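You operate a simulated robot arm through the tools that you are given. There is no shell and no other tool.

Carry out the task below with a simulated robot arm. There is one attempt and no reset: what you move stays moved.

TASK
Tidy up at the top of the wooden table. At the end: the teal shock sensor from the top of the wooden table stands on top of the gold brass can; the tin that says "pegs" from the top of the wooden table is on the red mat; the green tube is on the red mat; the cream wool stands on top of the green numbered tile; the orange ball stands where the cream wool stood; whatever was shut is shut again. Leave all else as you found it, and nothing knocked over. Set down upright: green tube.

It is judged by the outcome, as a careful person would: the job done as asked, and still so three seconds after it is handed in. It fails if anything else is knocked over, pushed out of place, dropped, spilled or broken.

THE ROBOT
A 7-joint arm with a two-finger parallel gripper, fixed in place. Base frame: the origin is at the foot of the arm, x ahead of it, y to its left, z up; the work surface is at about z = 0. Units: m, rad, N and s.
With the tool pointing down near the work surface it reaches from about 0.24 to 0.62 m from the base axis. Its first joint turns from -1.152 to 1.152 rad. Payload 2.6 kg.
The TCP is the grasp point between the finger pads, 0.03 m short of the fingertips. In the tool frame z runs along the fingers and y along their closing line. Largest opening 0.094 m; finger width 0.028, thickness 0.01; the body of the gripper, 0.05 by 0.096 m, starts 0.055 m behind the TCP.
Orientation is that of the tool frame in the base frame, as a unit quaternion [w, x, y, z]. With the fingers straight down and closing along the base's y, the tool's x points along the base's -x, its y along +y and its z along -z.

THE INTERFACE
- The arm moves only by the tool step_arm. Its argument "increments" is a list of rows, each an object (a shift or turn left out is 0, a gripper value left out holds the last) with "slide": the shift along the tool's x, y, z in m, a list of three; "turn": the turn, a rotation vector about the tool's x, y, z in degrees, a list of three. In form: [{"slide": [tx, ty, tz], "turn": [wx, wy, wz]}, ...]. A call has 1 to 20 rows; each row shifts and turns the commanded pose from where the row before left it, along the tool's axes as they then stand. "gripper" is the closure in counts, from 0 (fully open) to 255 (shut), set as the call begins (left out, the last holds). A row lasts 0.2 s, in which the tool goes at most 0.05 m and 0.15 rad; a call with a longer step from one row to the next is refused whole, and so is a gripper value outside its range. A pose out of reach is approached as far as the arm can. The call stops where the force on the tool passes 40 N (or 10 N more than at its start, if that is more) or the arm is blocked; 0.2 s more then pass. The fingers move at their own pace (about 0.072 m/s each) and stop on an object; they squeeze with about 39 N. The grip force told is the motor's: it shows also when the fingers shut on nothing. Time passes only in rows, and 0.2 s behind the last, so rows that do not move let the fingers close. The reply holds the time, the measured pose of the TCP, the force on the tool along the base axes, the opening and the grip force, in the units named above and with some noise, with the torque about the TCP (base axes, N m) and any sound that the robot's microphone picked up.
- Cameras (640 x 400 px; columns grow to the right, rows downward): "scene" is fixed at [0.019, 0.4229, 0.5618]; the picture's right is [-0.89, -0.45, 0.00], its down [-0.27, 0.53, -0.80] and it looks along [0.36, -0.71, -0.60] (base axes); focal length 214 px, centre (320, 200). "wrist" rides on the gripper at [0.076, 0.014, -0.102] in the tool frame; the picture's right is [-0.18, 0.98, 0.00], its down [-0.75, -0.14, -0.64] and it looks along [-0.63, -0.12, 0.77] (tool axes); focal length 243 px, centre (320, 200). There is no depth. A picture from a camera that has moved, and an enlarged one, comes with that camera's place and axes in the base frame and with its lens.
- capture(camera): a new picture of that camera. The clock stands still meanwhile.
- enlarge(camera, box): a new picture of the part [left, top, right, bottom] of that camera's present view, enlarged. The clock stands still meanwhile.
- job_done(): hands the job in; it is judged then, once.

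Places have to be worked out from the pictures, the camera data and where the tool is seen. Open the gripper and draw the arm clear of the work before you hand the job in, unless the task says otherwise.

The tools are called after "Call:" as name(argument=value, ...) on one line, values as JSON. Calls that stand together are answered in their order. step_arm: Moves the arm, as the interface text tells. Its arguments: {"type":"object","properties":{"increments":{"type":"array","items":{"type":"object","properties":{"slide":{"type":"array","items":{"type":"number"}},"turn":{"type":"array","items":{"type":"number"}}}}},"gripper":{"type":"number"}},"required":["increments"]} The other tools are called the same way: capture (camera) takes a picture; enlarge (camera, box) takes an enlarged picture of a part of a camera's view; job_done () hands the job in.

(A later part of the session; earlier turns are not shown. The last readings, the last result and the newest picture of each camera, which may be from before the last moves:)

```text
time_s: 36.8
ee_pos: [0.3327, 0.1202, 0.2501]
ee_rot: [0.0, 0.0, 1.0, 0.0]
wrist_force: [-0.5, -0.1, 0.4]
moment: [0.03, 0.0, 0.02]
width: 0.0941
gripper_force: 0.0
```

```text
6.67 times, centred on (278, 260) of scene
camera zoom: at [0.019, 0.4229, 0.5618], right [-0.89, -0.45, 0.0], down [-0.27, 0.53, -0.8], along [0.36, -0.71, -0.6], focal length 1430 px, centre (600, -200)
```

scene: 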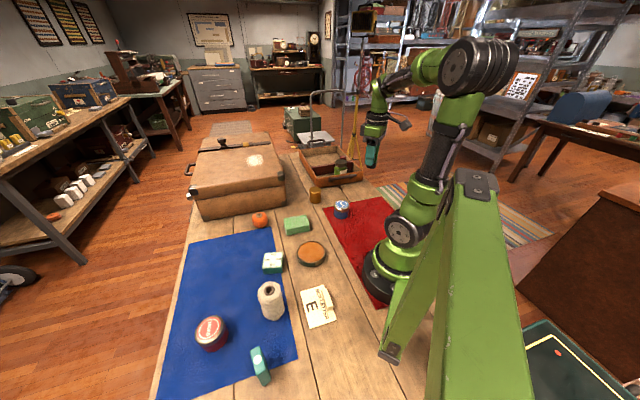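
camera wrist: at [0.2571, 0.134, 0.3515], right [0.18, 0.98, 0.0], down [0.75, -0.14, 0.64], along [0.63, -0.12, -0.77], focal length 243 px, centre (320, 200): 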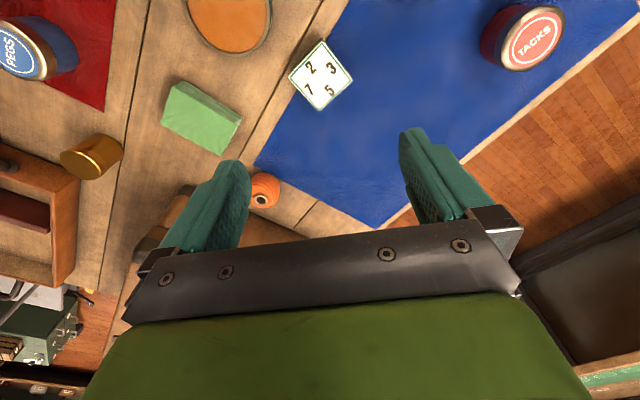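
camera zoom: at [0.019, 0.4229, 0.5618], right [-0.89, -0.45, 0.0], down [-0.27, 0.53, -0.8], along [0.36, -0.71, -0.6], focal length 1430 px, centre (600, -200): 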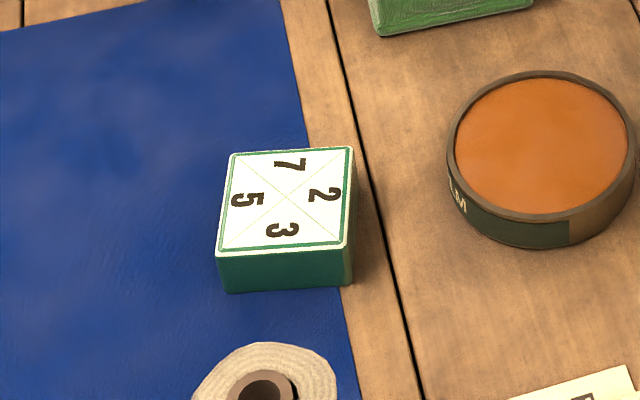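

The tile's centre is (0.3335, 0.120), top at about 0.024, side 0.056. I move to hover above the cream wool.

Call:
step_arm(increments=[{"slide": [0.0214, 0.0283, -0.005]}, {"slide": [0.0214, 0.0283, -0.005]}, {"slide": [0.0214, 0.0283, -0.005]}, {"slide": [0.0214, 0.0283, -0.005]}, {"slide": [0, 0, 0]}])

Call:
capture(camera="wrist")

Call:
enlarge(camera="wrist", box=[220, 20, 420, 145])

Call:
enlarge(camera="scene", box=[230, 260, 326, 320])

```text
time_s: 38.0
ee_pos: [0.2473, 0.2334, 0.2683]
ee_rot: [0.0, 0.0, 1.0, 0.0]
wrist_force: [0.1, 0.7, 0.0]
moment: [0.03, 0.01, 0.06]
width: 0.0939
gripper_force: 0.1
```

```text
taken
camera wrist: at [0.1715, 0.2471, 0.3708], right [0.18, 0.98, 0.0], down [0.75, -0.14, 0.64], along [0.63, -0.12, -0.77], focal length 243 px, centre (320, 200)
```

wrist: 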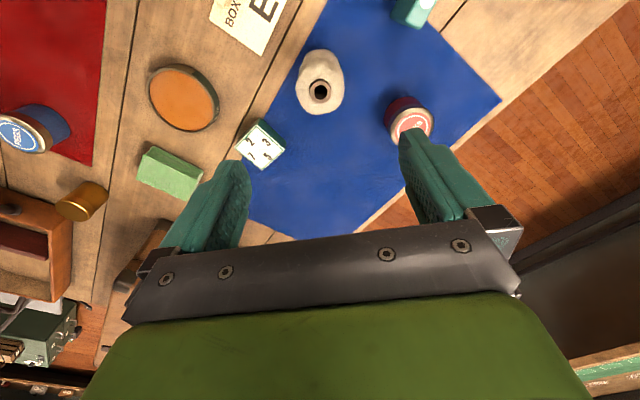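

```text
3.20 times, centred on (320, 82) of wrist
camera zoom: at [0.1715, 0.2471, 0.3708], right [0.18, 0.98, 0.0], down [0.75, -0.14, 0.64], along [0.63, -0.12, -0.77], focal length 776 px, centre (320, 576)
```

zoom: 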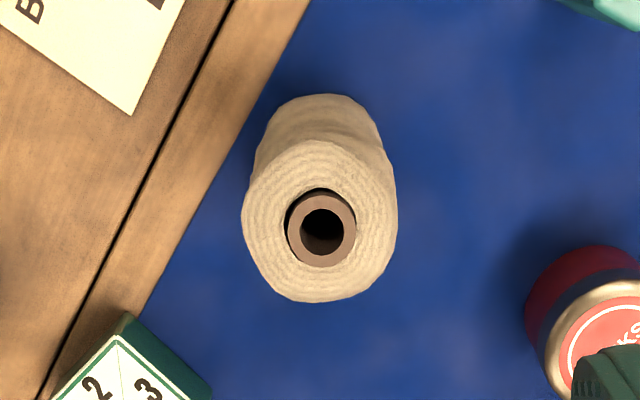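

```text
6.67 times, centred on (278, 290) of scene
camera zoom: at [0.019, 0.4229, 0.5618], right [-0.89, -0.45, 0.0], down [-0.27, 0.53, -0.8], along [0.36, -0.71, -0.6], focal length 1430 px, centre (600, -400)
```

zoom: 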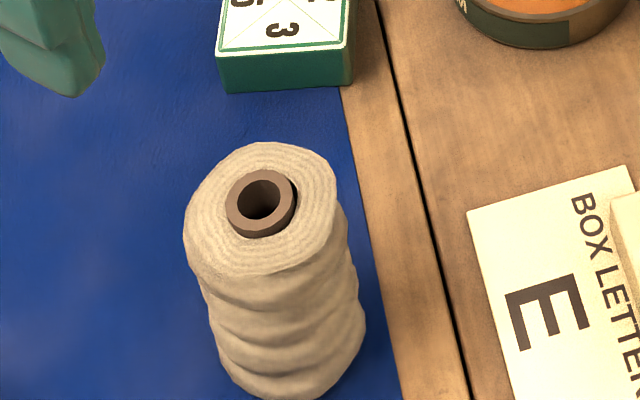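

The wool is centred under the gripper at (0.248, 0.233), its base in the same place. I lower over it to TCP z of about 0.058, which leaves the palm clear of the 0.096 top.

Call:
step_arm(increments=[{"slide": [0, -0.0005, 0.045]}, {"slide": [0, 0, 0.045]}, {"slide": [0, 0, 0.045]}, {"slide": [0, 0, 0.035]}, {"slide": [0, 0, 0.025]}, {"slide": [0, 0, 0.015]}, {"slide": [0, 0, 0]}])

Call:
capture(camera="wrist")

Call:
enlarge(camera="scene", box=[200, 250, 360, 350])

```text
time_s: 39.6
ee_pos: [0.2453, 0.232, 0.0576]
ee_rot: [-0.001, 0.0, 1.0, 0.0]
wrist_force: [-0.1, 0.3, 0.1]
moment: [0.01, 0.01, 0.01]
width: 0.0942
gripper_force: 0.2
```

```text
taken
camera wrist: at [0.1713, 0.246, 0.1602], right [0.18, 0.98, 0.0], down [0.75, -0.14, 0.64], along [0.63, -0.12, -0.77], focal length 243 px, centre (320, 200)
```

wrist: 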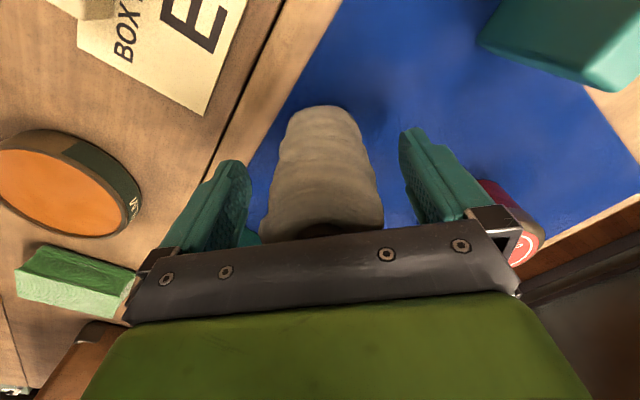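

```text
4.00 times, centred on (280, 300) of scene
camera zoom: at [0.019, 0.4229, 0.5618], right [-0.89, -0.45, 0.0], down [-0.27, 0.53, -0.8], along [0.36, -0.71, -0.6], focal length 858 px, centre (480, -200)
```

zoom: 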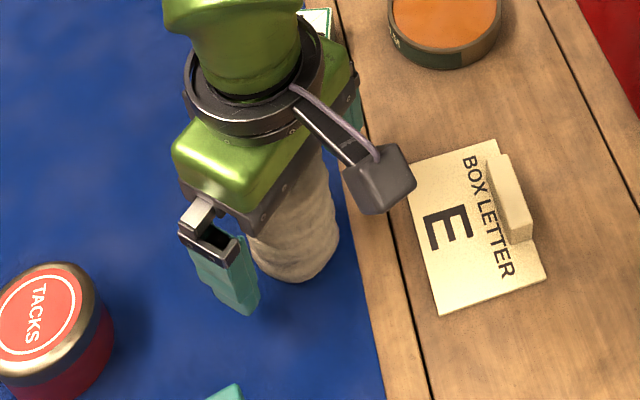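

The wool sits between the fingers with the palm clear. I close the gripper.

Call:
step_arm(increments=[{"slide": [0, 0, 0]}, {"slide": [0, 0, 0]}, {"slide": [0, 0, 0]}, {"slide": [0, 0, 0]}, {"slide": [0, 0, 0]}], gripper=255)

```text
time_s: 40.8
ee_pos: [0.2461, 0.2326, 0.0573]
ee_rot: [0.0, 0.0, 1.0, 0.0]
wrist_force: [0.1, 0.7, -0.9]
moment: [0.0, 0.02, 0.03]
width: 0.0468
gripper_force: 38.9
```

Gripped at a width of 0.047 with full force. I lift straight up.

Call:
step_arm(increments=[{"slide": [0, 0, -0.01]}, {"slide": [0, 0, -0.02]}, {"slide": [0, 0, -0.03]}, {"slide": [0, 0, -0.035]}, {"slide": [0, 0, -0.035]}, {"slide": [0, 0, 0]}])

Call:
capture(camera="wrist")

Call:
enlarge(camera="scene", box=[160, 200, 360, 325])

```text
time_s: 42.2
ee_pos: [0.2479, 0.2314, 0.1893]
ee_rot: [0.0, 0.0, 1.0, 0.0]
wrist_force: [0.1, 0.9, 0.0]
moment: [-0.02, -0.04, -0.01]
width: 0.0468
gripper_force: 39.3
```

```text
taken
camera wrist: at [0.1719, 0.2459, 0.2918], right [0.18, 0.98, 0.0], down [0.75, -0.14, 0.64], along [0.63, -0.12, -0.77], focal length 243 px, centre (320, 200)
```

wrist: 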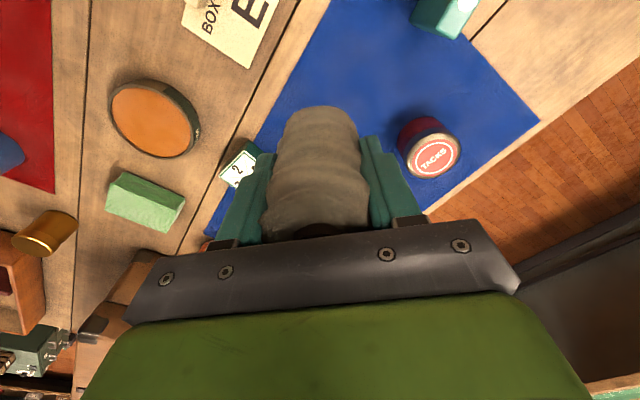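

```text
3.20 times, centred on (260, 262) of scene
camera zoom: at [0.019, 0.4229, 0.5618], right [-0.89, -0.45, 0.0], down [-0.27, 0.53, -0.8], along [0.36, -0.71, -0.6], focal length 686 px, centre (512, 0)
```

zoom: 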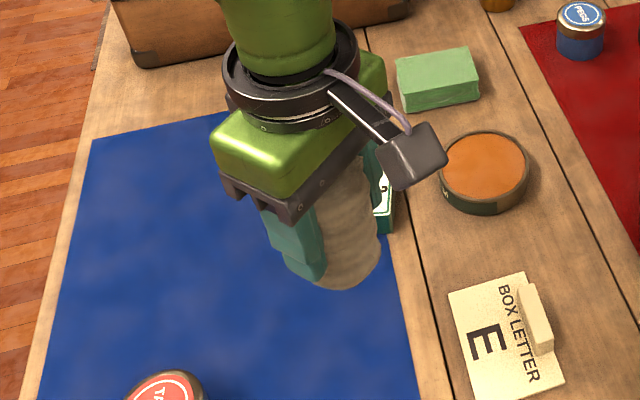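

No slip; the wool hangs the same in the grip. I carry it over the tile centre at (0.3335, 0.120).

Call:
step_arm(increments=[{"slide": [-0.0214, -0.0282, 0]}, {"slide": [-0.0214, -0.0282, 0]}, {"slide": [-0.0214, -0.0282, 0]}, {"slide": [-0.0215, -0.0281, 0]}, {"slide": [0, 0, 0]}, {"slide": [0, 0, 0.03]}, {"slide": [0, 0, 0.03]}, {"slide": [0, 0, 0.02]}, {"slide": [0, 0, 0]}])

Call:
capture(camera="wrist")

Call:
enlarge(camera="scene", box=[200, 210, 360, 310])

```text
time_s: 44.2
ee_pos: [0.3317, 0.1191, 0.1092]
ee_rot: [0.0, 0.0, 1.0, 0.0]
wrist_force: [-1.1, 0.2, -0.2]
moment: [0.0, 0.03, -0.01]
width: 0.0466
gripper_force: 39.1
```

```text
taken
camera wrist: at [0.2576, 0.1339, 0.2111], right [0.18, 0.98, 0.0], down [0.75, -0.14, 0.64], along [0.63, -0.12, -0.77], focal length 243 px, centre (320, 200)
```

wrist: 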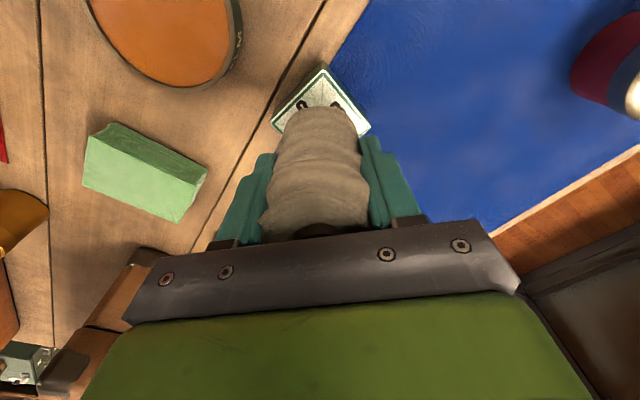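

```text
4.00 times, centred on (280, 260) of scene
camera zoom: at [0.019, 0.4229, 0.5618], right [-0.89, -0.45, 0.0], down [-0.27, 0.53, -0.8], along [0.36, -0.71, -0.6], focal length 858 px, centre (480, -40)
```

zoom: 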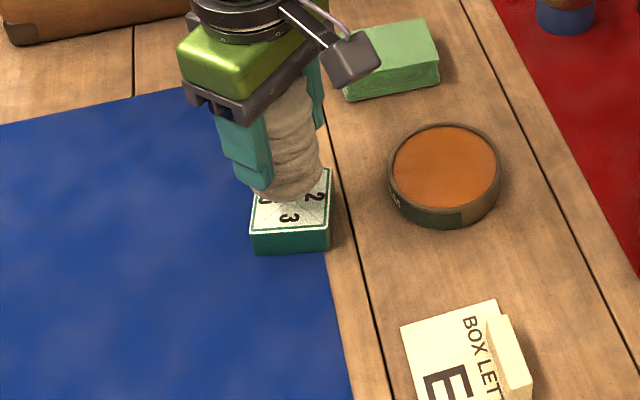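

The alignment looks good in both views. I lower to just above the tile top (contact expected at TCP z of about 0.081).

Call:
step_arm(increments=[{"slide": [0, 0, 0.012]}, {"slide": [0, 0, 0.007]}, {"slide": [0, 0, 0.003]}, {"slide": [0, 0, 0]}])

Call:
capture(camera="wrist")

Call:
enlarge(camera="scene", box=[230, 225, 326, 285])

```text
time_s: 45.2
ee_pos: [0.3327, 0.1189, 0.0879]
ee_rot: [0.0, 0.0, 1.0, 0.001]
wrist_force: [-6.3, -3.1, 20.5]
moment: [-0.21, 0.36, -0.01]
width: 0.0468
gripper_force: 39.1
```

```text
taken
camera wrist: at [0.2579, 0.134, 0.1904], right [0.19, 0.98, 0.0], down [0.75, -0.14, 0.64], along [0.63, -0.12, -0.77], focal length 243 px, centre (320, 200)
```

wrist: 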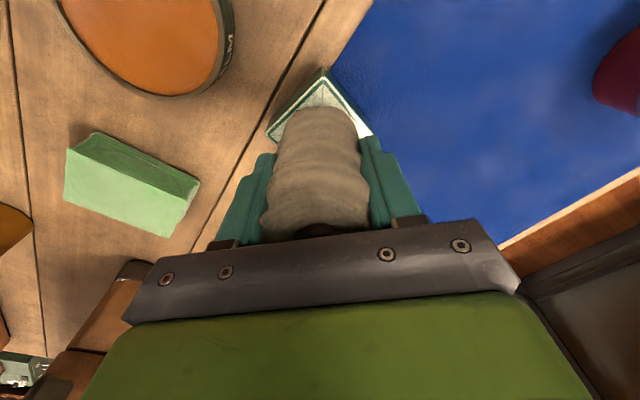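

```text
6.67 times, centred on (278, 255) of scene
camera zoom: at [0.019, 0.4228, 0.5618], right [-0.89, -0.45, 0.0], down [-0.27, 0.53, -0.8], along [0.36, -0.71, -0.6], focal length 1430 px, centre (600, -167)
```

zoom: 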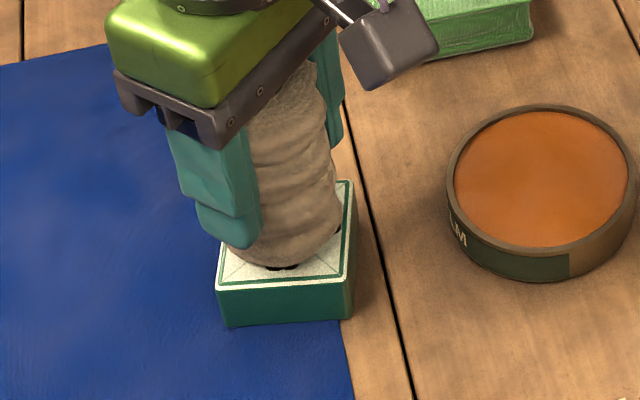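

Contact came at TCP z of 0.088 with 20 N, so the tile is about 0.03 thick. The moment implies the load is within 1 mm of centre. I ease off slightly and check before releasing.

Call:
step_arm(increments=[{"slide": [0, 0, -0.0007]}, {"slide": [0, 0, 0]}])

```text
time_s: 45.8
ee_pos: [0.3328, 0.1203, 0.0884]
ee_rot: [0.001, 0.0, 1.0, 0.001]
wrist_force: [1.8, -0.8, 6.7]
moment: [-0.04, -0.13, -0.04]
width: 0.0467
gripper_force: 38.7
```

The contact force is down to 7 N, so the wool rests on the tile. I open the gripper fully and take a look before rising.

Call:
step_arm(increments=[{"slide": [0, 0, 0]}, {"slide": [0, 0, 0]}, {"slide": [0, 0, 0]}, {"slide": [0, 0, 0]}], gripper=0)

Call:
capture(camera="wrist")

Call:
enlarge(camera="scene", box=[230, 225, 326, 285])

```text
time_s: 46.8
ee_pos: [0.3332, 0.1192, 0.0888]
ee_rot: [0.0, -0.001, 1.0, 0.0]
wrist_force: [-0.3, 0.3, 0.4]
moment: [-0.02, 0.01, -0.01]
width: 0.0939
gripper_force: 0.1
```

```text
taken
camera wrist: at [0.2575, 0.134, 0.1905], right [0.18, 0.98, 0.0], down [0.75, -0.14, 0.64], along [0.63, -0.12, -0.77], focal length 243 px, centre (320, 200)
```

wrist: 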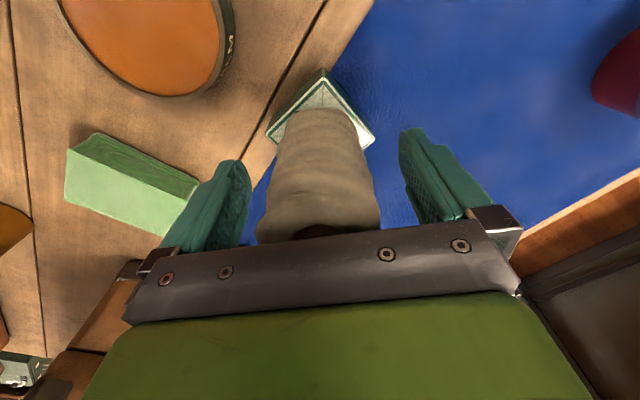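

```text
6.67 times, centred on (278, 255) of scene
camera zoom: at [0.019, 0.4229, 0.5618], right [-0.89, -0.45, 0.0], down [-0.27, 0.53, -0.8], along [0.36, -0.71, -0.6], focal length 1430 px, centre (600, -167)
```

zoom: 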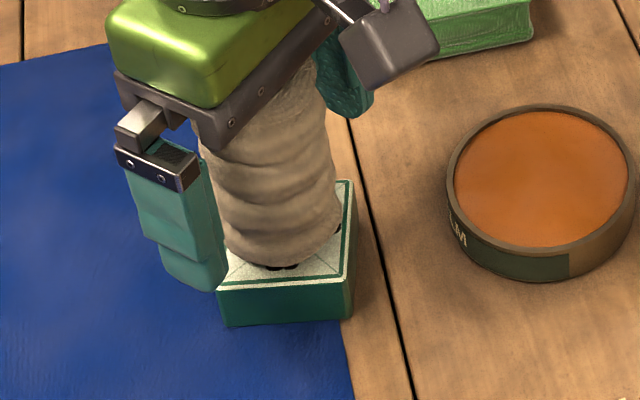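

The wool stands free on the tile. I rise straight up and then inspect.

Call:
step_arm(increments=[{"slide": [0, 0, -0.015]}, {"slide": [0, 0, -0.03]}, {"slide": [0, 0, -0.045]}, {"slide": [0, 0, -0.045]}, {"slide": [0, 0, -0.03]}, {"slide": [0, 0, 0]}])

Call:
capture(camera="wrist")

Call:
enlarge(camera="scene", box=[200, 200, 328, 280])

```text
time_s: 48.2
ee_pos: [0.3339, 0.1199, 0.2543]
ee_rot: [0.0, 0.0, 1.0, -0.001]
wrist_force: [-0.7, 0.0, -0.5]
moment: [-0.01, 0.0, 0.0]
width: 0.0941
gripper_force: 0.1
```

```text
taken
camera wrist: at [0.2576, 0.134, 0.3563], right [0.18, 0.98, 0.0], down [0.75, -0.14, 0.64], along [0.63, -0.12, -0.77], focal length 243 px, centre (320, 200)
```

wrist: 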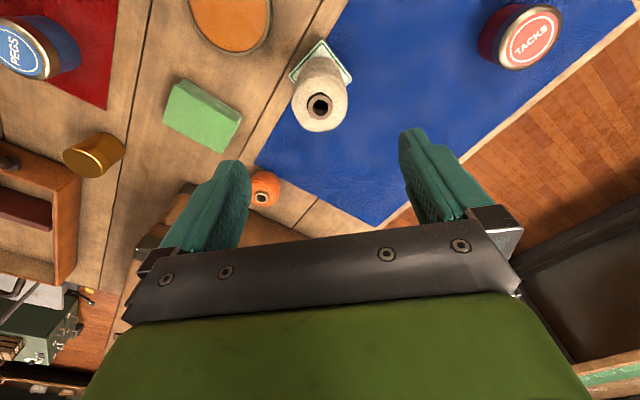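

```text
5.00 times, centred on (264, 240) of scene
camera zoom: at [0.019, 0.4229, 0.5618], right [-0.89, -0.45, 0.0], down [-0.27, 0.53, -0.8], along [0.36, -0.71, -0.6], focal length 1072 px, centre (600, 0)
```

zoom: 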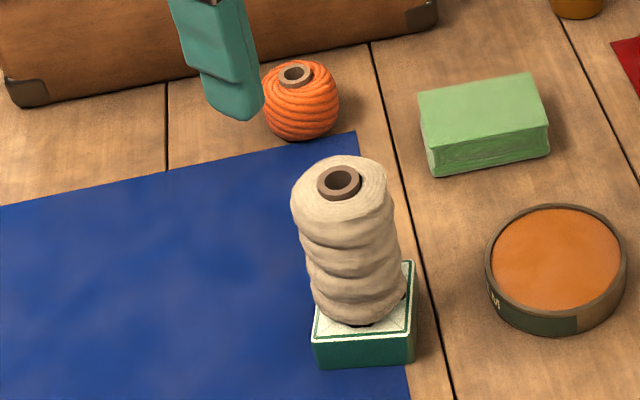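

The wool stands upright and centred on the tile. Next is the orange ball at about (0.489, -0.012), near the suitcase. I hover above it and turn the gripper 45° so the fingers close parallel to the suitcase front.

Call:
step_arm(increments=[{"slide": [-0.0307, -0.0264, 0.002]}, {"slide": [-0.0307, -0.0264, 0.002]}, {"slide": [-0.0307, -0.0264, 0.002]}, {"slide": [-0.0307, -0.0264, 0.002]}, {"slide": [-0.0307, -0.0264, 0.002]}, {"turn": [0, 0, 7.5]}, {"turn": [0, 0, 7.5]}, {"turn": [0, 0, 7.5]}, {"turn": [0, 0, 7.5]}, {"turn": [0, 0, 7.5]}, {"turn": [0, 0, 7.5]}, {"slide": [0, 0, 0]}])

Call:
capture(camera="wrist")

Call:
capture(camera="scene")

```text
time_s: 50.8
ee_pos: [0.4857, -0.0135, 0.244]
ee_rot: [0.0, 0.383, 0.924, 0.001]
wrist_force: [0.3, 0.6, -0.9]
moment: [0.0, -0.02, 0.01]
width: 0.0938
gripper_force: 0.2
```

```text
taken
camera wrist: at [0.4431, 0.0517, 0.3453], right [0.83, 0.56, 0.0], down [0.43, -0.63, 0.64], along [0.36, -0.53, -0.77], focal length 243 px, centre (320, 200)
```

wrist: 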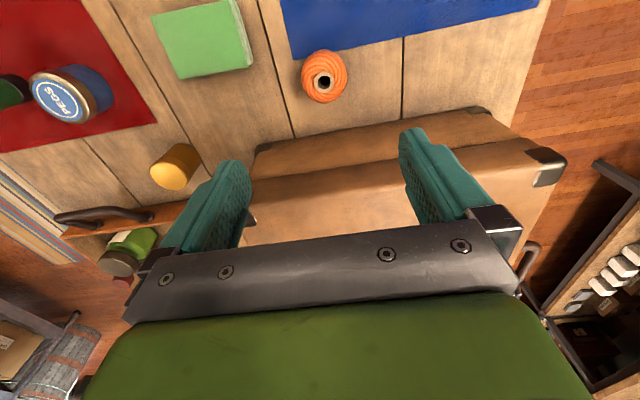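

```text
taken
```

scene: 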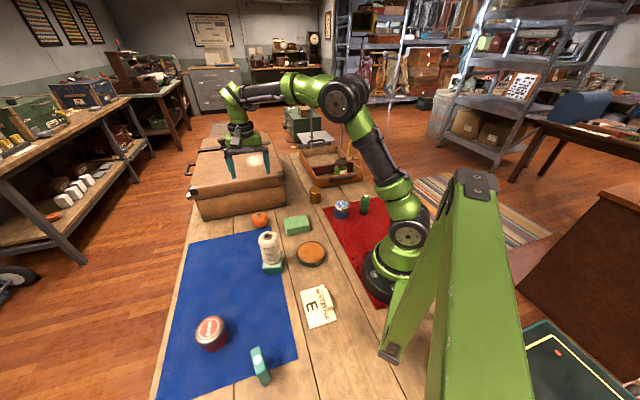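

The ball shows near the gripper's centre line. I enlarge to fix its centre exactly.

Call:
enlarge(camera="wrist", box=[240, 20, 432, 140])

Call:
enlarge(camera="scene", box=[230, 195, 310, 245])

```text
3.33 times, centred on (336, 80) of wrist
camera zoom: at [0.4431, 0.0517, 0.3453], right [0.83, 0.56, 0.0], down [0.43, -0.63, 0.64], along [0.36, -0.53, -0.77], focal length 809 px, centre (267, 600)
```

zoom: 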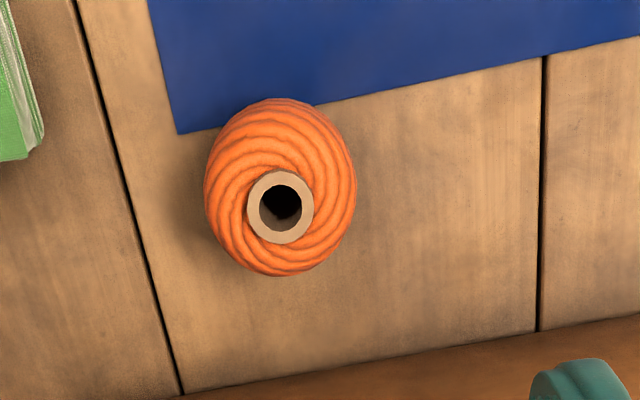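

```text
8.00 times, centred on (270, 220) of scene
camera zoom: at [0.019, 0.4229, 0.5618], right [-0.89, -0.45, 0.0], down [-0.27, 0.53, -0.8], along [0.36, -0.71, -0.6], focal length 1716 px, centre (720, 40)
```

zoom: 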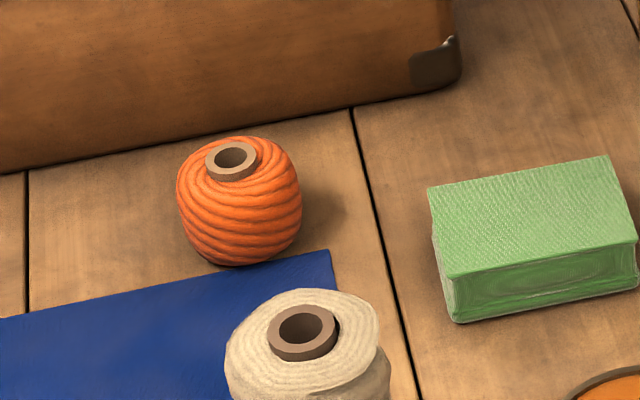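

The ball's top centre works out at (0.488, -0.007, 0.046), with a diameter of about 0.054. I shift over it, narrow the opening slightly, and descend.

Call:
step_arm(increments=[{"slide": [0.0023, 0.0051, 0.02]}, {"slide": [0, 0, 0.045]}, {"slide": [0, 0, 0.045]}, {"slide": [0, 0, 0.045]}, {"slide": [0, 0, 0]}], gripper=25)

Call:
capture(camera="wrist")

Call:
enlarge(camera="scene", box=[190, 160, 350, 260])

```text
time_s: 52.0
ee_pos: [0.4872, -0.007, 0.0872]
ee_rot: [0.0, 0.382, 0.924, 0.0]
wrist_force: [0.0, 0.2, 1.0]
moment: [0.01, 0.01, 0.0]
width: 0.0847
gripper_force: 0.0
```

```text
taken
camera wrist: at [0.4448, 0.0571, 0.1892], right [0.83, 0.56, 0.0], down [0.43, -0.63, 0.64], along [0.36, -0.53, -0.77], focal length 243 px, centre (320, 200)
```

wrist: 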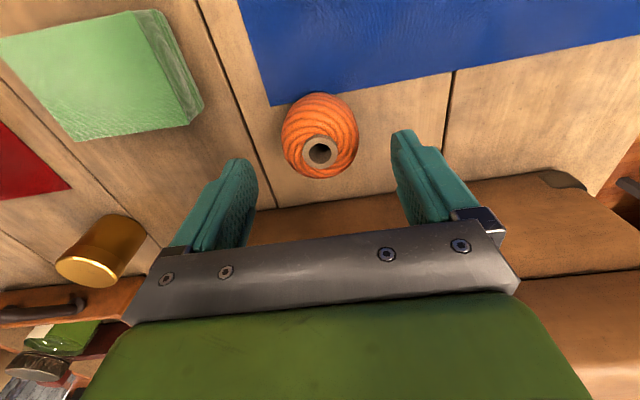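

```text
4.00 times, centred on (270, 210) of scene
camera zoom: at [0.019, 0.4229, 0.5618], right [-0.89, -0.45, 0.0], down [-0.27, 0.53, -0.8], along [0.36, -0.71, -0.6], focal length 858 px, centre (520, 160)
```

zoom: 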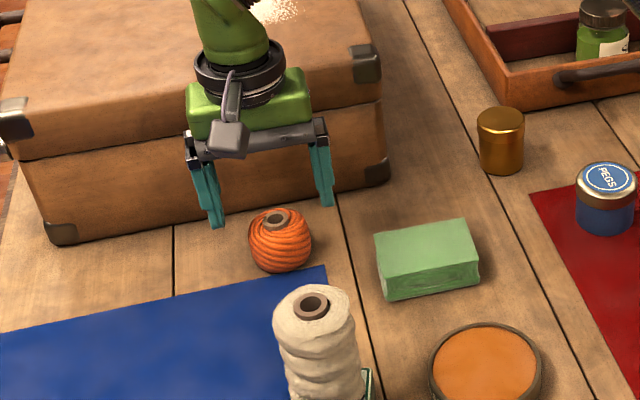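

The ball is exactly centred between the fingers, and the gripper has clear room before the suitcase. I descend the last 5 cm.

Call:
step_arm(increments=[{"slide": [0, 0, 0.025]}, {"slide": [0, 0, 0.015]}, {"slide": [0, 0, 0.01]}, {"slide": [0, 0, 0]}])

Call:
capture(camera="wrist")

Call:
enlarge(camera="scene", box=[190, 160, 350, 260])

```text
time_s: 53.0
ee_pos: [0.4872, -0.0071, 0.0374]
ee_rot: [0.0, 0.382, 0.924, 0.0]
wrist_force: [0.0, 0.7, 0.3]
moment: [0.0, -0.01, 0.02]
width: 0.085
gripper_force: 0.0
```

```text
taken
camera wrist: at [0.4453, 0.057, 0.1396], right [0.83, 0.56, 0.0], down [0.43, -0.63, 0.64], along [0.36, -0.53, -0.77], focal length 243 px, centre (320, 200)
```

wrist: 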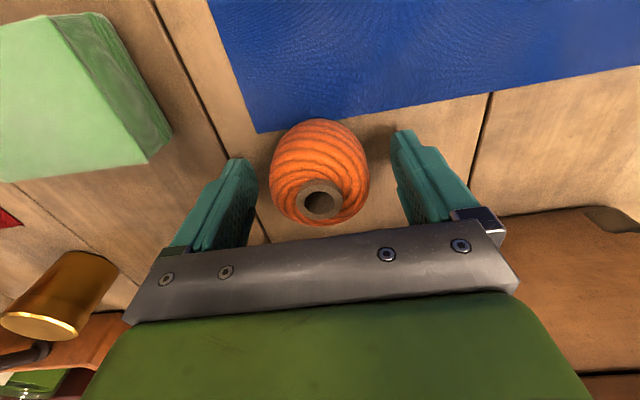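

```text
4.00 times, centred on (270, 210) of scene
camera zoom: at [0.019, 0.4229, 0.5618], right [-0.89, -0.45, 0.0], down [-0.27, 0.53, -0.8], along [0.36, -0.71, -0.6], focal length 858 px, centre (520, 160)
```

zoom: 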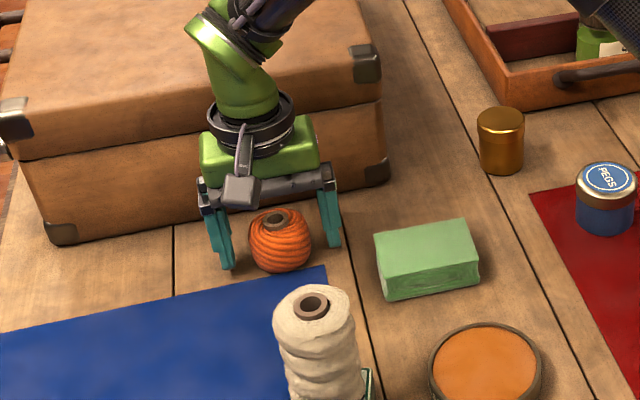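

The fingers straddle the ball at the right height. I close the gripper.

Call:
step_arm(increments=[{"slide": [0, 0, 0]}, {"slide": [0, 0, 0]}, {"slide": [0, 0, 0]}, {"slide": [0, 0, 0]}, {"slide": [0, 0, 0]}], gripper=255)

```text
time_s: 54.2
ee_pos: [0.4879, -0.0068, 0.0382]
ee_rot: [0.001, 0.383, 0.924, 0.0]
wrist_force: [-0.2, 0.1, -0.6]
moment: [-0.02, 0.02, 0.0]
width: 0.0524
gripper_force: 39.2
```

Gripped at a width of 0.052. I lift straight up to travel height.

Call:
step_arm(increments=[{"slide": [0, 0, -0.01]}, {"slide": [0, 0, -0.02]}, {"slide": [0, 0, -0.03]}, {"slide": [0, 0, -0.045]}, {"slide": [0, 0, -0.045]}, {"slide": [0, 0, -0.045]}, {"slide": [0, 0, -0.015]}, {"slide": [0, 0, 0]}])

Call:
capture(camera="wrist")

```text
time_s: 56.0
ee_pos: [0.4882, -0.0074, 0.248]
ee_rot: [0.0, 0.383, 0.924, 0.0]
wrist_force: [-0.4, -0.4, 0.0]
moment: [-0.01, -0.04, 0.0]
width: 0.0524
gripper_force: 39.0
```

```text
taken
camera wrist: at [0.4449, 0.0576, 0.3507], right [0.83, 0.56, 0.0], down [0.43, -0.63, 0.64], along [0.36, -0.53, -0.77], focal length 243 px, centre (320, 200)
```

wrist: 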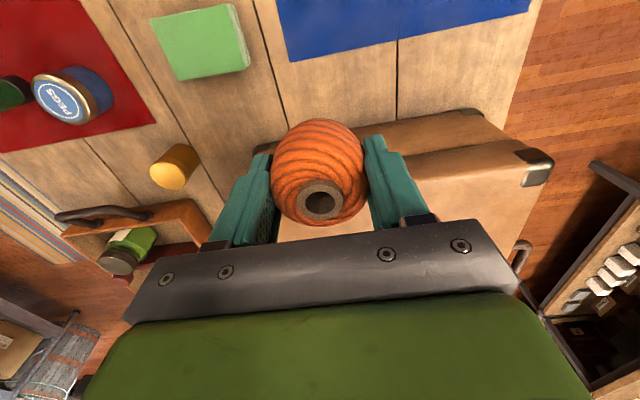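

The ball is secure. I carry it at height (passing well above the wool) to where the wool stood, (0.248, 0.233).

Call:
step_arm(increments=[{"slide": [0.03, 0, -0.01]}, {"slide": [0.0424, 0, -0.01]}, {"slide": [0.0424, 0, 0]}, {"slide": [0.0424, 0, 0]}, {"slide": [0.0424, 0, 0]}, {"slide": [0.0424, 0, 0]}, {"slide": [0.0424, 0, 0]}, {"slide": [0.035, 0, 0.01]}, {"slide": [0.02, 0, 0.01]}, {"slide": [0, 0, 0]}])

Call:
capture(camera="wrist")

Call:
capture(camera="scene")

```text
time_s: 58.2
ee_pos: [0.2457, 0.2334, 0.2478]
ee_rot: [-0.001, 0.384, 0.923, 0.0]
wrist_force: [0.6, -0.4, 0.0]
moment: [-0.03, -0.02, -0.02]
width: 0.0523
gripper_force: 39.6
```

```text
taken
camera wrist: at [0.2042, 0.2971, 0.3501], right [0.83, 0.56, 0.0], down [0.43, -0.63, 0.64], along [0.36, -0.53, -0.77], focal length 243 px, centre (320, 200)
```

wrist: 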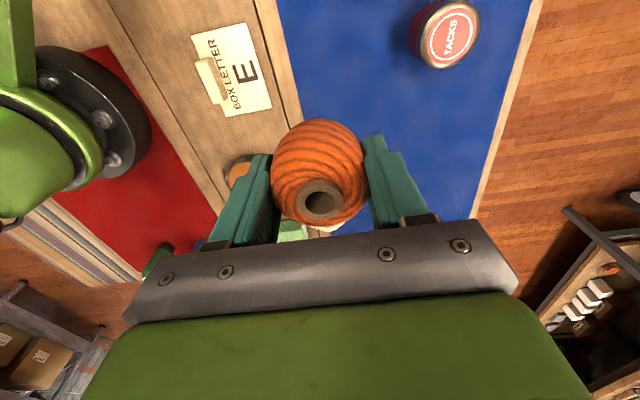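

```text
taken
```

scene: 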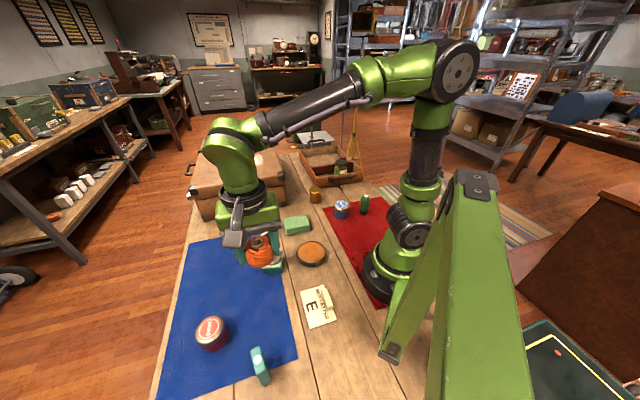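

I am above the wool's old spot at about (0.2475, 0.233). I lower the ball to just above the mat.

Call:
step_arm(increments=[{"slide": [0, 0, 0.03]}, {"slide": [0, 0, 0.045]}, {"slide": [0, 0, 0.045]}, {"slide": [0, 0, 0.045]}, {"slide": [0, 0, 0.025]}, {"slide": [0, 0, 0.012]}, {"slide": [0, 0, 0]}])

Call:
capture(camera="wrist")

Call:
enlarge(camera="scene", box=[200, 240, 360, 340])

```text
time_s: 59.8
ee_pos: [0.2474, 0.2322, 0.0449]
ee_rot: [0.001, 0.383, 0.924, 0.0]
wrist_force: [1.0, 0.0, -0.9]
moment: [0.03, 0.01, 0.0]
width: 0.0525
gripper_force: 39.1
```

```text
taken
camera wrist: at [0.2047, 0.2966, 0.1476], right [0.83, 0.56, 0.0], down [0.43, -0.63, 0.64], along [0.36, -0.53, -0.77], focal length 243 px, centre (320, 200)
```

wrist: 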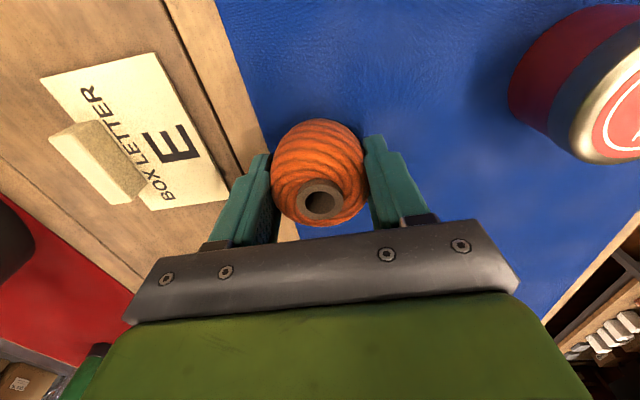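

```text
4.00 times, centred on (280, 290) of scene
camera zoom: at [0.019, 0.4229, 0.5618], right [-0.89, -0.45, 0.0], down [-0.27, 0.53, -0.8], along [0.36, -0.71, -0.6], focal length 858 px, centre (480, -160)
```

zoom: 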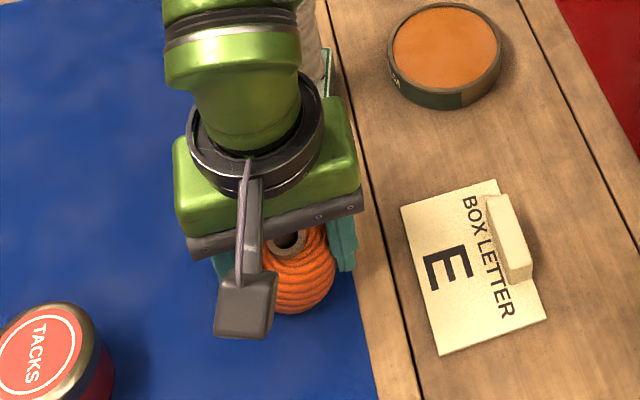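

The ball is about 7 mm above the mat and nothing is close by. I lower in fine steps until contact.

Call:
step_arm(increments=[{"slide": [0, 0, 0.003]}, {"slide": [0, 0, 0.002]}, {"slide": [0, 0, 0.0008]}, {"slide": [0, 0, 0]}])

```text
time_s: 60.8
ee_pos: [0.2486, 0.2328, 0.0407]
ee_rot: [0.001, 0.382, 0.924, 0.0]
wrist_force: [-0.2, -0.8, -0.1]
moment: [0.02, 0.02, 0.0]
width: 0.0522
gripper_force: 39.0
```

No contact yet; I continue with sub-millimetre steps.

Call:
step_arm(increments=[{"slide": [0, 0, 0.0008]}, {"slide": [0, 0, 0.0007]}, {"slide": [0, 0, 0]}])

```text
time_s: 61.6
ee_pos: [0.2483, 0.2334, 0.0386]
ee_rot: [0.0, 0.383, 0.924, 0.0]
wrist_force: [0.0, -0.7, 0.3]
moment: [-0.03, -0.01, 0.0]
width: 0.0522
gripper_force: 38.9
```

Still no contact at 0.0386 (the grasp was at about 0.038). I go down another 1.2 mm in small steps.

Call:
step_arm(increments=[{"slide": [0, 0, 0.0006]}, {"slide": [0, 0, 0.0006]}, {"slide": [0, 0, 0]}])

```text
time_s: 62.4
ee_pos: [0.2474, 0.2324, 0.0373]
ee_rot: [0.001, 0.383, 0.924, 0.0]
wrist_force: [0.8, -0.3, -0.6]
moment: [0.05, -0.01, 0.0]
width: 0.0521
gripper_force: 39.3
```

I am now at the grasp height with no contact registered, so I continue down half a millimetre at a time.

Call:
step_arm(increments=[{"slide": [0, 0, 0.0005]}, {"slide": [0, 0, 0.0005]}, {"slide": [0, 0, 0]}])

Call:
enlarge(camera="scene", box=[240, 270, 320, 320])

```text
time_s: 63.2
ee_pos: [0.248, 0.2326, 0.0374]
ee_rot: [0.0, 0.384, 0.923, 0.001]
wrist_force: [-4.8, -9.6, 30.7]
moment: [-0.34, 0.23, -0.01]
width: 0.0526
gripper_force: 38.5
```

```text
8.00 times, centred on (280, 295) of scene
camera zoom: at [0.0189, 0.4228, 0.5619], right [-0.89, -0.45, 0.0], down [-0.27, 0.53, -0.8], along [0.36, -0.71, -0.6], focal length 1716 px, centre (640, -560)
```

zoom: 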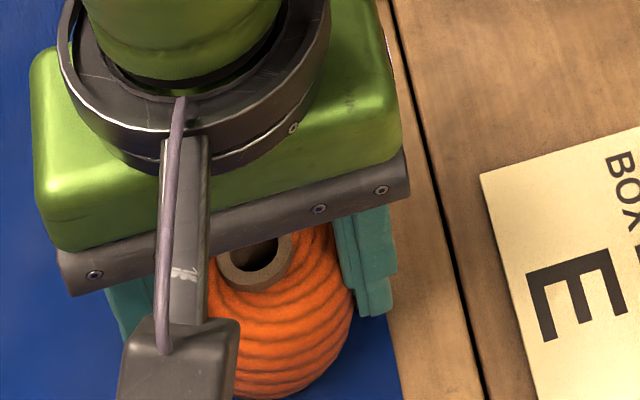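

Contact at 31 N. I ease up a fraction and then open to about 0.078 to release the ball.

Call:
step_arm(increments=[{"slide": [0, 0, -0.0008]}, {"slide": [0, 0, 0]}])

Call:
step_arm(increments=[{"slide": [0, 0, 0]}, {"slide": [0, 0, 0]}, {"slide": [0, 0, 0]}], gripper=45)

Call:
capture(camera="wrist")

```text
time_s: 63.8
ee_pos: [0.2481, 0.2328, 0.0384]
ee_rot: [0.0, 0.383, 0.924, 0.0]
wrist_force: [-0.1, -3.8, 14.0]
moment: [-0.02, 0.04, -0.01]
width: 0.0526
gripper_force: 38.4
```

```text
time_s: 64.6
ee_pos: [0.2482, 0.2321, 0.0376]
ee_rot: [0.0, 0.383, 0.924, -0.001]
wrist_force: [-0.6, 0.6, -0.3]
moment: [-0.02, 0.02, 0.01]
width: 0.0778
gripper_force: 0.0
```

```text
taken
camera wrist: at [0.2049, 0.2967, 0.1396], right [0.83, 0.56, 0.0], down [0.43, -0.63, 0.64], along [0.36, -0.53, -0.77], focal length 243 px, centre (320, 200)
```

wrist: 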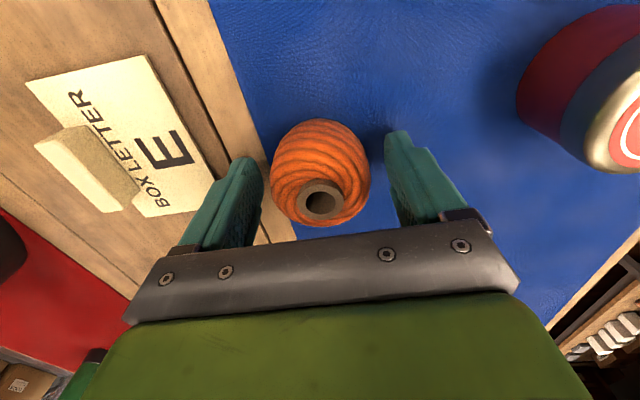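

The ball stands steady between the open fingers. I rise straight up and check.

Call:
step_arm(increments=[{"slide": [0, 0, -0.015]}, {"slide": [0, 0, -0.03]}, {"slide": [0, 0, -0.045]}, {"slide": [0, 0, -0.045]}, {"slide": [0, 0, -0.045]}, {"slide": [0, 0, -0.03]}, {"slide": [0, 0, 0]}])

Call:
capture(camera="wrist")

Call:
capture(camera="scene")

```text
time_s: 66.2
ee_pos: [0.248, 0.2321, 0.2483]
ee_rot: [0.0, 0.383, 0.924, 0.0]
wrist_force: [-1.3, 0.1, 0.4]
moment: [0.02, 0.02, 0.02]
width: 0.0777
gripper_force: 0.0
```

```text
taken
camera wrist: at [0.2048, 0.2968, 0.3492], right [0.83, 0.56, 0.0], down [0.43, -0.63, 0.64], along [0.36, -0.53, -0.77], focal length 243 px, centre (320, 200)
```

wrist: 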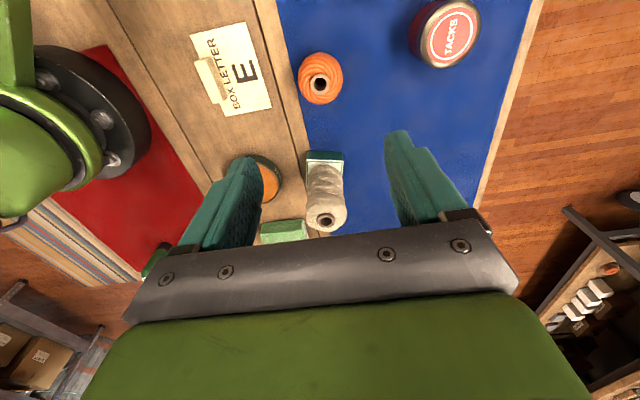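

```text
taken
```

scene: 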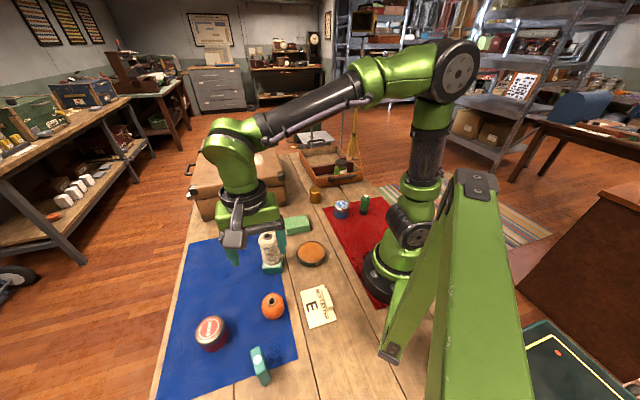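

The ball now stands where the wool was. Next I move above the teal shock sensor at about (0.191, 0.348), turning to about 33° so the fingers close across its thin side.

Call:
step_arm(increments=[{"slide": [0.0407, 0.0138, 0]}, {"slide": [0.0407, 0.0138, 0]}, {"slide": [0.0407, 0.0138, 0]}, {"turn": [0, 0, -6]}, {"turn": [0, 0, -6]}, {"slide": [0, 0, 0]}], gripper=60)

Call:
capture(camera="wrist")

Call:
capture(camera="scene")

```text
time_s: 67.6
ee_pos: [0.1903, 0.3494, 0.2481]
ee_rot: [0.0, 0.284, 0.959, 0.0]
wrist_force: [0.7, 0.5, 0.1]
moment: [0.0, 0.03, -0.03]
width: 0.072
gripper_force: 0.1
```

```text
taken
camera wrist: at [0.1352, 0.402, 0.3495], right [0.69, 0.72, 0.0], down [0.56, -0.53, 0.64], along [0.47, -0.44, -0.77], focal length 243 px, centre (320, 200)
```

wrist: 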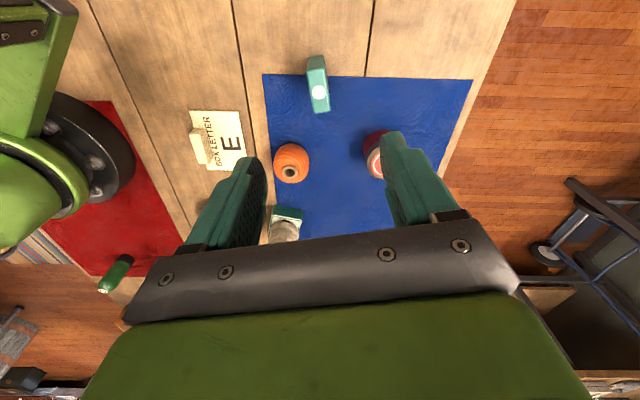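

```text
taken
```

scene: 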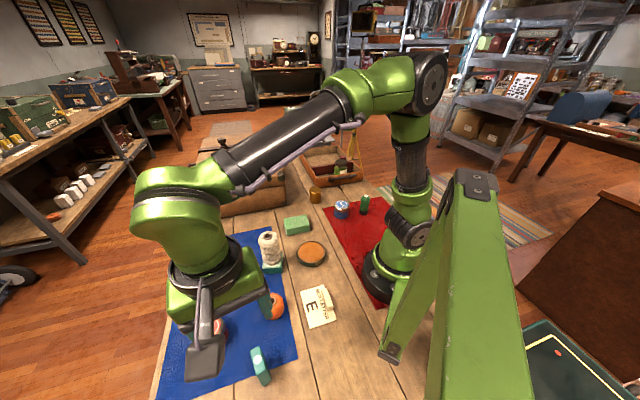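

The sensor appears centred under the gripper. I enlarge to check its centre and alignment.

Call:
enlarge(camera="wrist", box=[256, 40, 384, 120])

Call:
enlarge(camera="scene", box=[210, 330, 306, 390])

```text
5.00 times, centred on (320, 80) of wrist
camera zoom: at [0.1352, 0.402, 0.3495], right [0.69, 0.72, 0.0], down [0.56, -0.53, 0.64], along [0.47, -0.44, -0.77], focal length 1213 px, centre (320, 800)
```

zoom: 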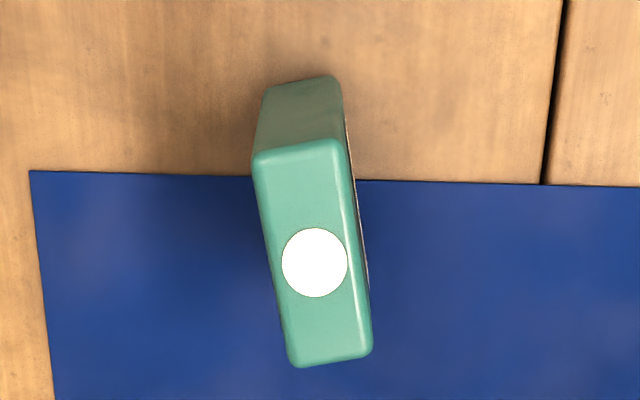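

```text
6.67 times, centred on (258, 360) of scene
camera zoom: at [0.019, 0.4229, 0.5618], right [-0.89, -0.45, 0.0], down [-0.27, 0.53, -0.8], along [0.36, -0.71, -0.6], focal length 1430 px, centre (733, -867)
```

zoom: 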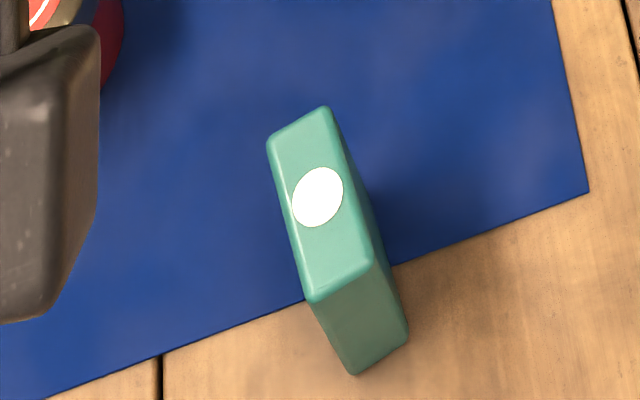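

The sensor's top face is 0.045 × 0.019 at z of 0.067, centred within 2 mm of the TCP, with its thin axis at θ of about 34°. I turn 1° more, shift slightly and descend.

Call:
step_arm(increments=[{"slide": [-0.0009, -0.0014, 0.03], "turn": [0, 0, 1.1]}, {"slide": [0, 0, 0.045]}, {"slide": [0, 0, 0.045]}, {"slide": [0, 0, 0.02]}, {"slide": [0, 0, 0]}])

Call:
capture(camera="wrist")

```text
time_s: 68.8
ee_pos: [0.1907, 0.3475, 0.1065]
ee_rot: [0.0, 0.293, 0.956, -0.001]
wrist_force: [-0.7, -0.5, 0.1]
moment: [-0.02, 0.01, 0.03]
width: 0.0719
gripper_force: 0.0
```

```text
taken
camera wrist: at [0.1362, 0.4015, 0.2093], right [0.7, 0.71, 0.0], down [0.54, -0.54, 0.64], along [0.46, -0.45, -0.77], focal length 243 px, centre (320, 200)
```

wrist: 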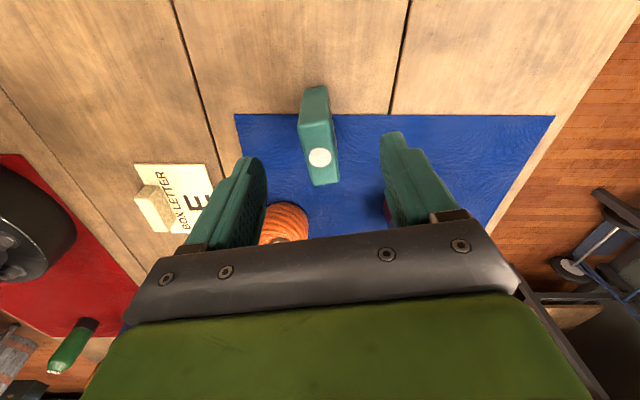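

The sensor is centred between the fingers and aligned. I descend to TCP z of about 0.048.

Call:
step_arm(increments=[{"slide": [0, 0, 0.03]}, {"slide": [0, 0, 0.018]}, {"slide": [0, 0, 0.0105]}, {"slide": [0, 0, 0]}])

Call:
capture(camera="wrist")

Call:
enlarge(camera="scene", box=[180, 300, 340, 400])

```text
time_s: 69.8
ee_pos: [0.1896, 0.3473, 0.0479]
ee_rot: [0.0, 0.293, 0.956, 0.0]
wrist_force: [-0.1, -0.2, -0.5]
moment: [-0.04, 0.01, -0.01]
width: 0.0716
gripper_force: 0.0
```

```text
taken
camera wrist: at [0.136, 0.4019, 0.1505], right [0.7, 0.71, 0.0], down [0.55, -0.54, 0.64], along [0.46, -0.45, -0.77], focal length 243 px, centre (320, 200)
```

wrist: 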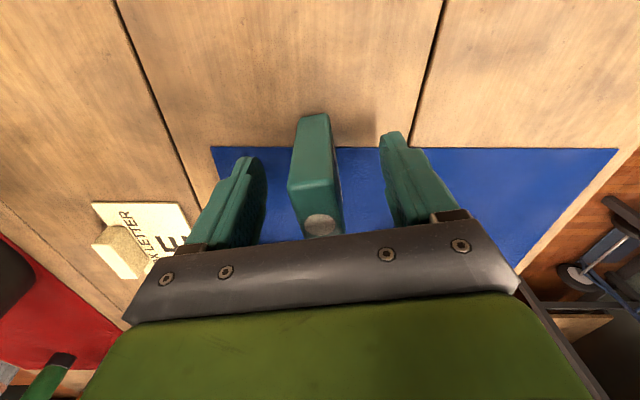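

```text
4.00 times, centred on (260, 350) of scene
camera zoom: at [0.019, 0.4229, 0.5618], right [-0.89, -0.45, 0.0], down [-0.27, 0.53, -0.8], along [0.36, -0.71, -0.6], focal length 858 px, centre (560, -400)
```

zoom: 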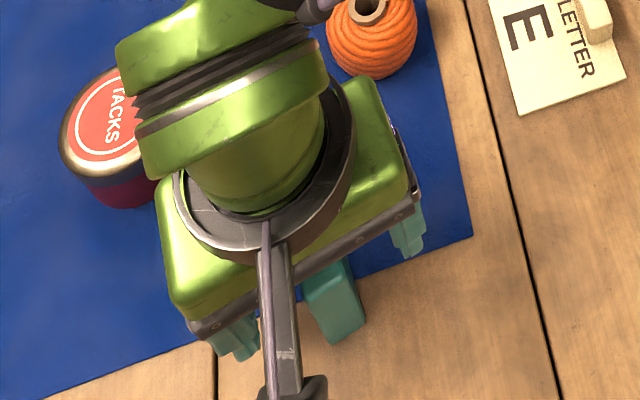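

The sensor is well between the fingers. I close the gripper on its thin side.

Call:
step_arm(increments=[{"slide": [0, 0, 0]}, {"slide": [0, 0, 0]}, {"slide": [0, 0, 0]}, {"slide": [0, 0, 0]}, {"slide": [0, 0, 0]}], gripper=255)

Call:
capture(camera="wrist")

```text
time_s: 71.0
ee_pos: [0.1897, 0.3465, 0.0492]
ee_rot: [0.001, 0.294, 0.956, 0.0]
wrist_force: [0.5, 0.0, 0.4]
moment: [0.04, -0.01, 0.02]
width: 0.0237
gripper_force: 38.7
```

```text
taken
camera wrist: at [0.1361, 0.4019, 0.1508], right [0.7, 0.71, 0.0], down [0.54, -0.54, 0.64], along [0.46, -0.45, -0.77], focal length 243 px, centre (320, 200)
```

wrist: 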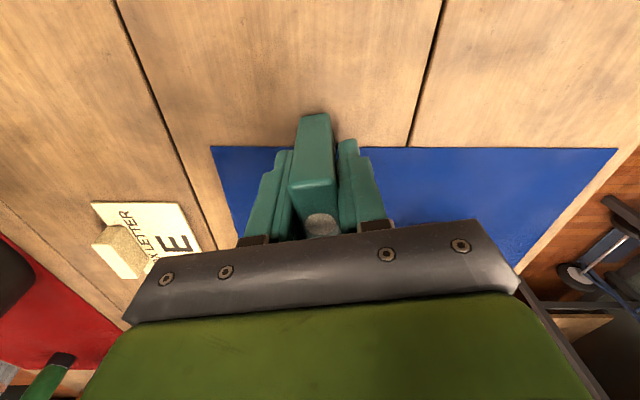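

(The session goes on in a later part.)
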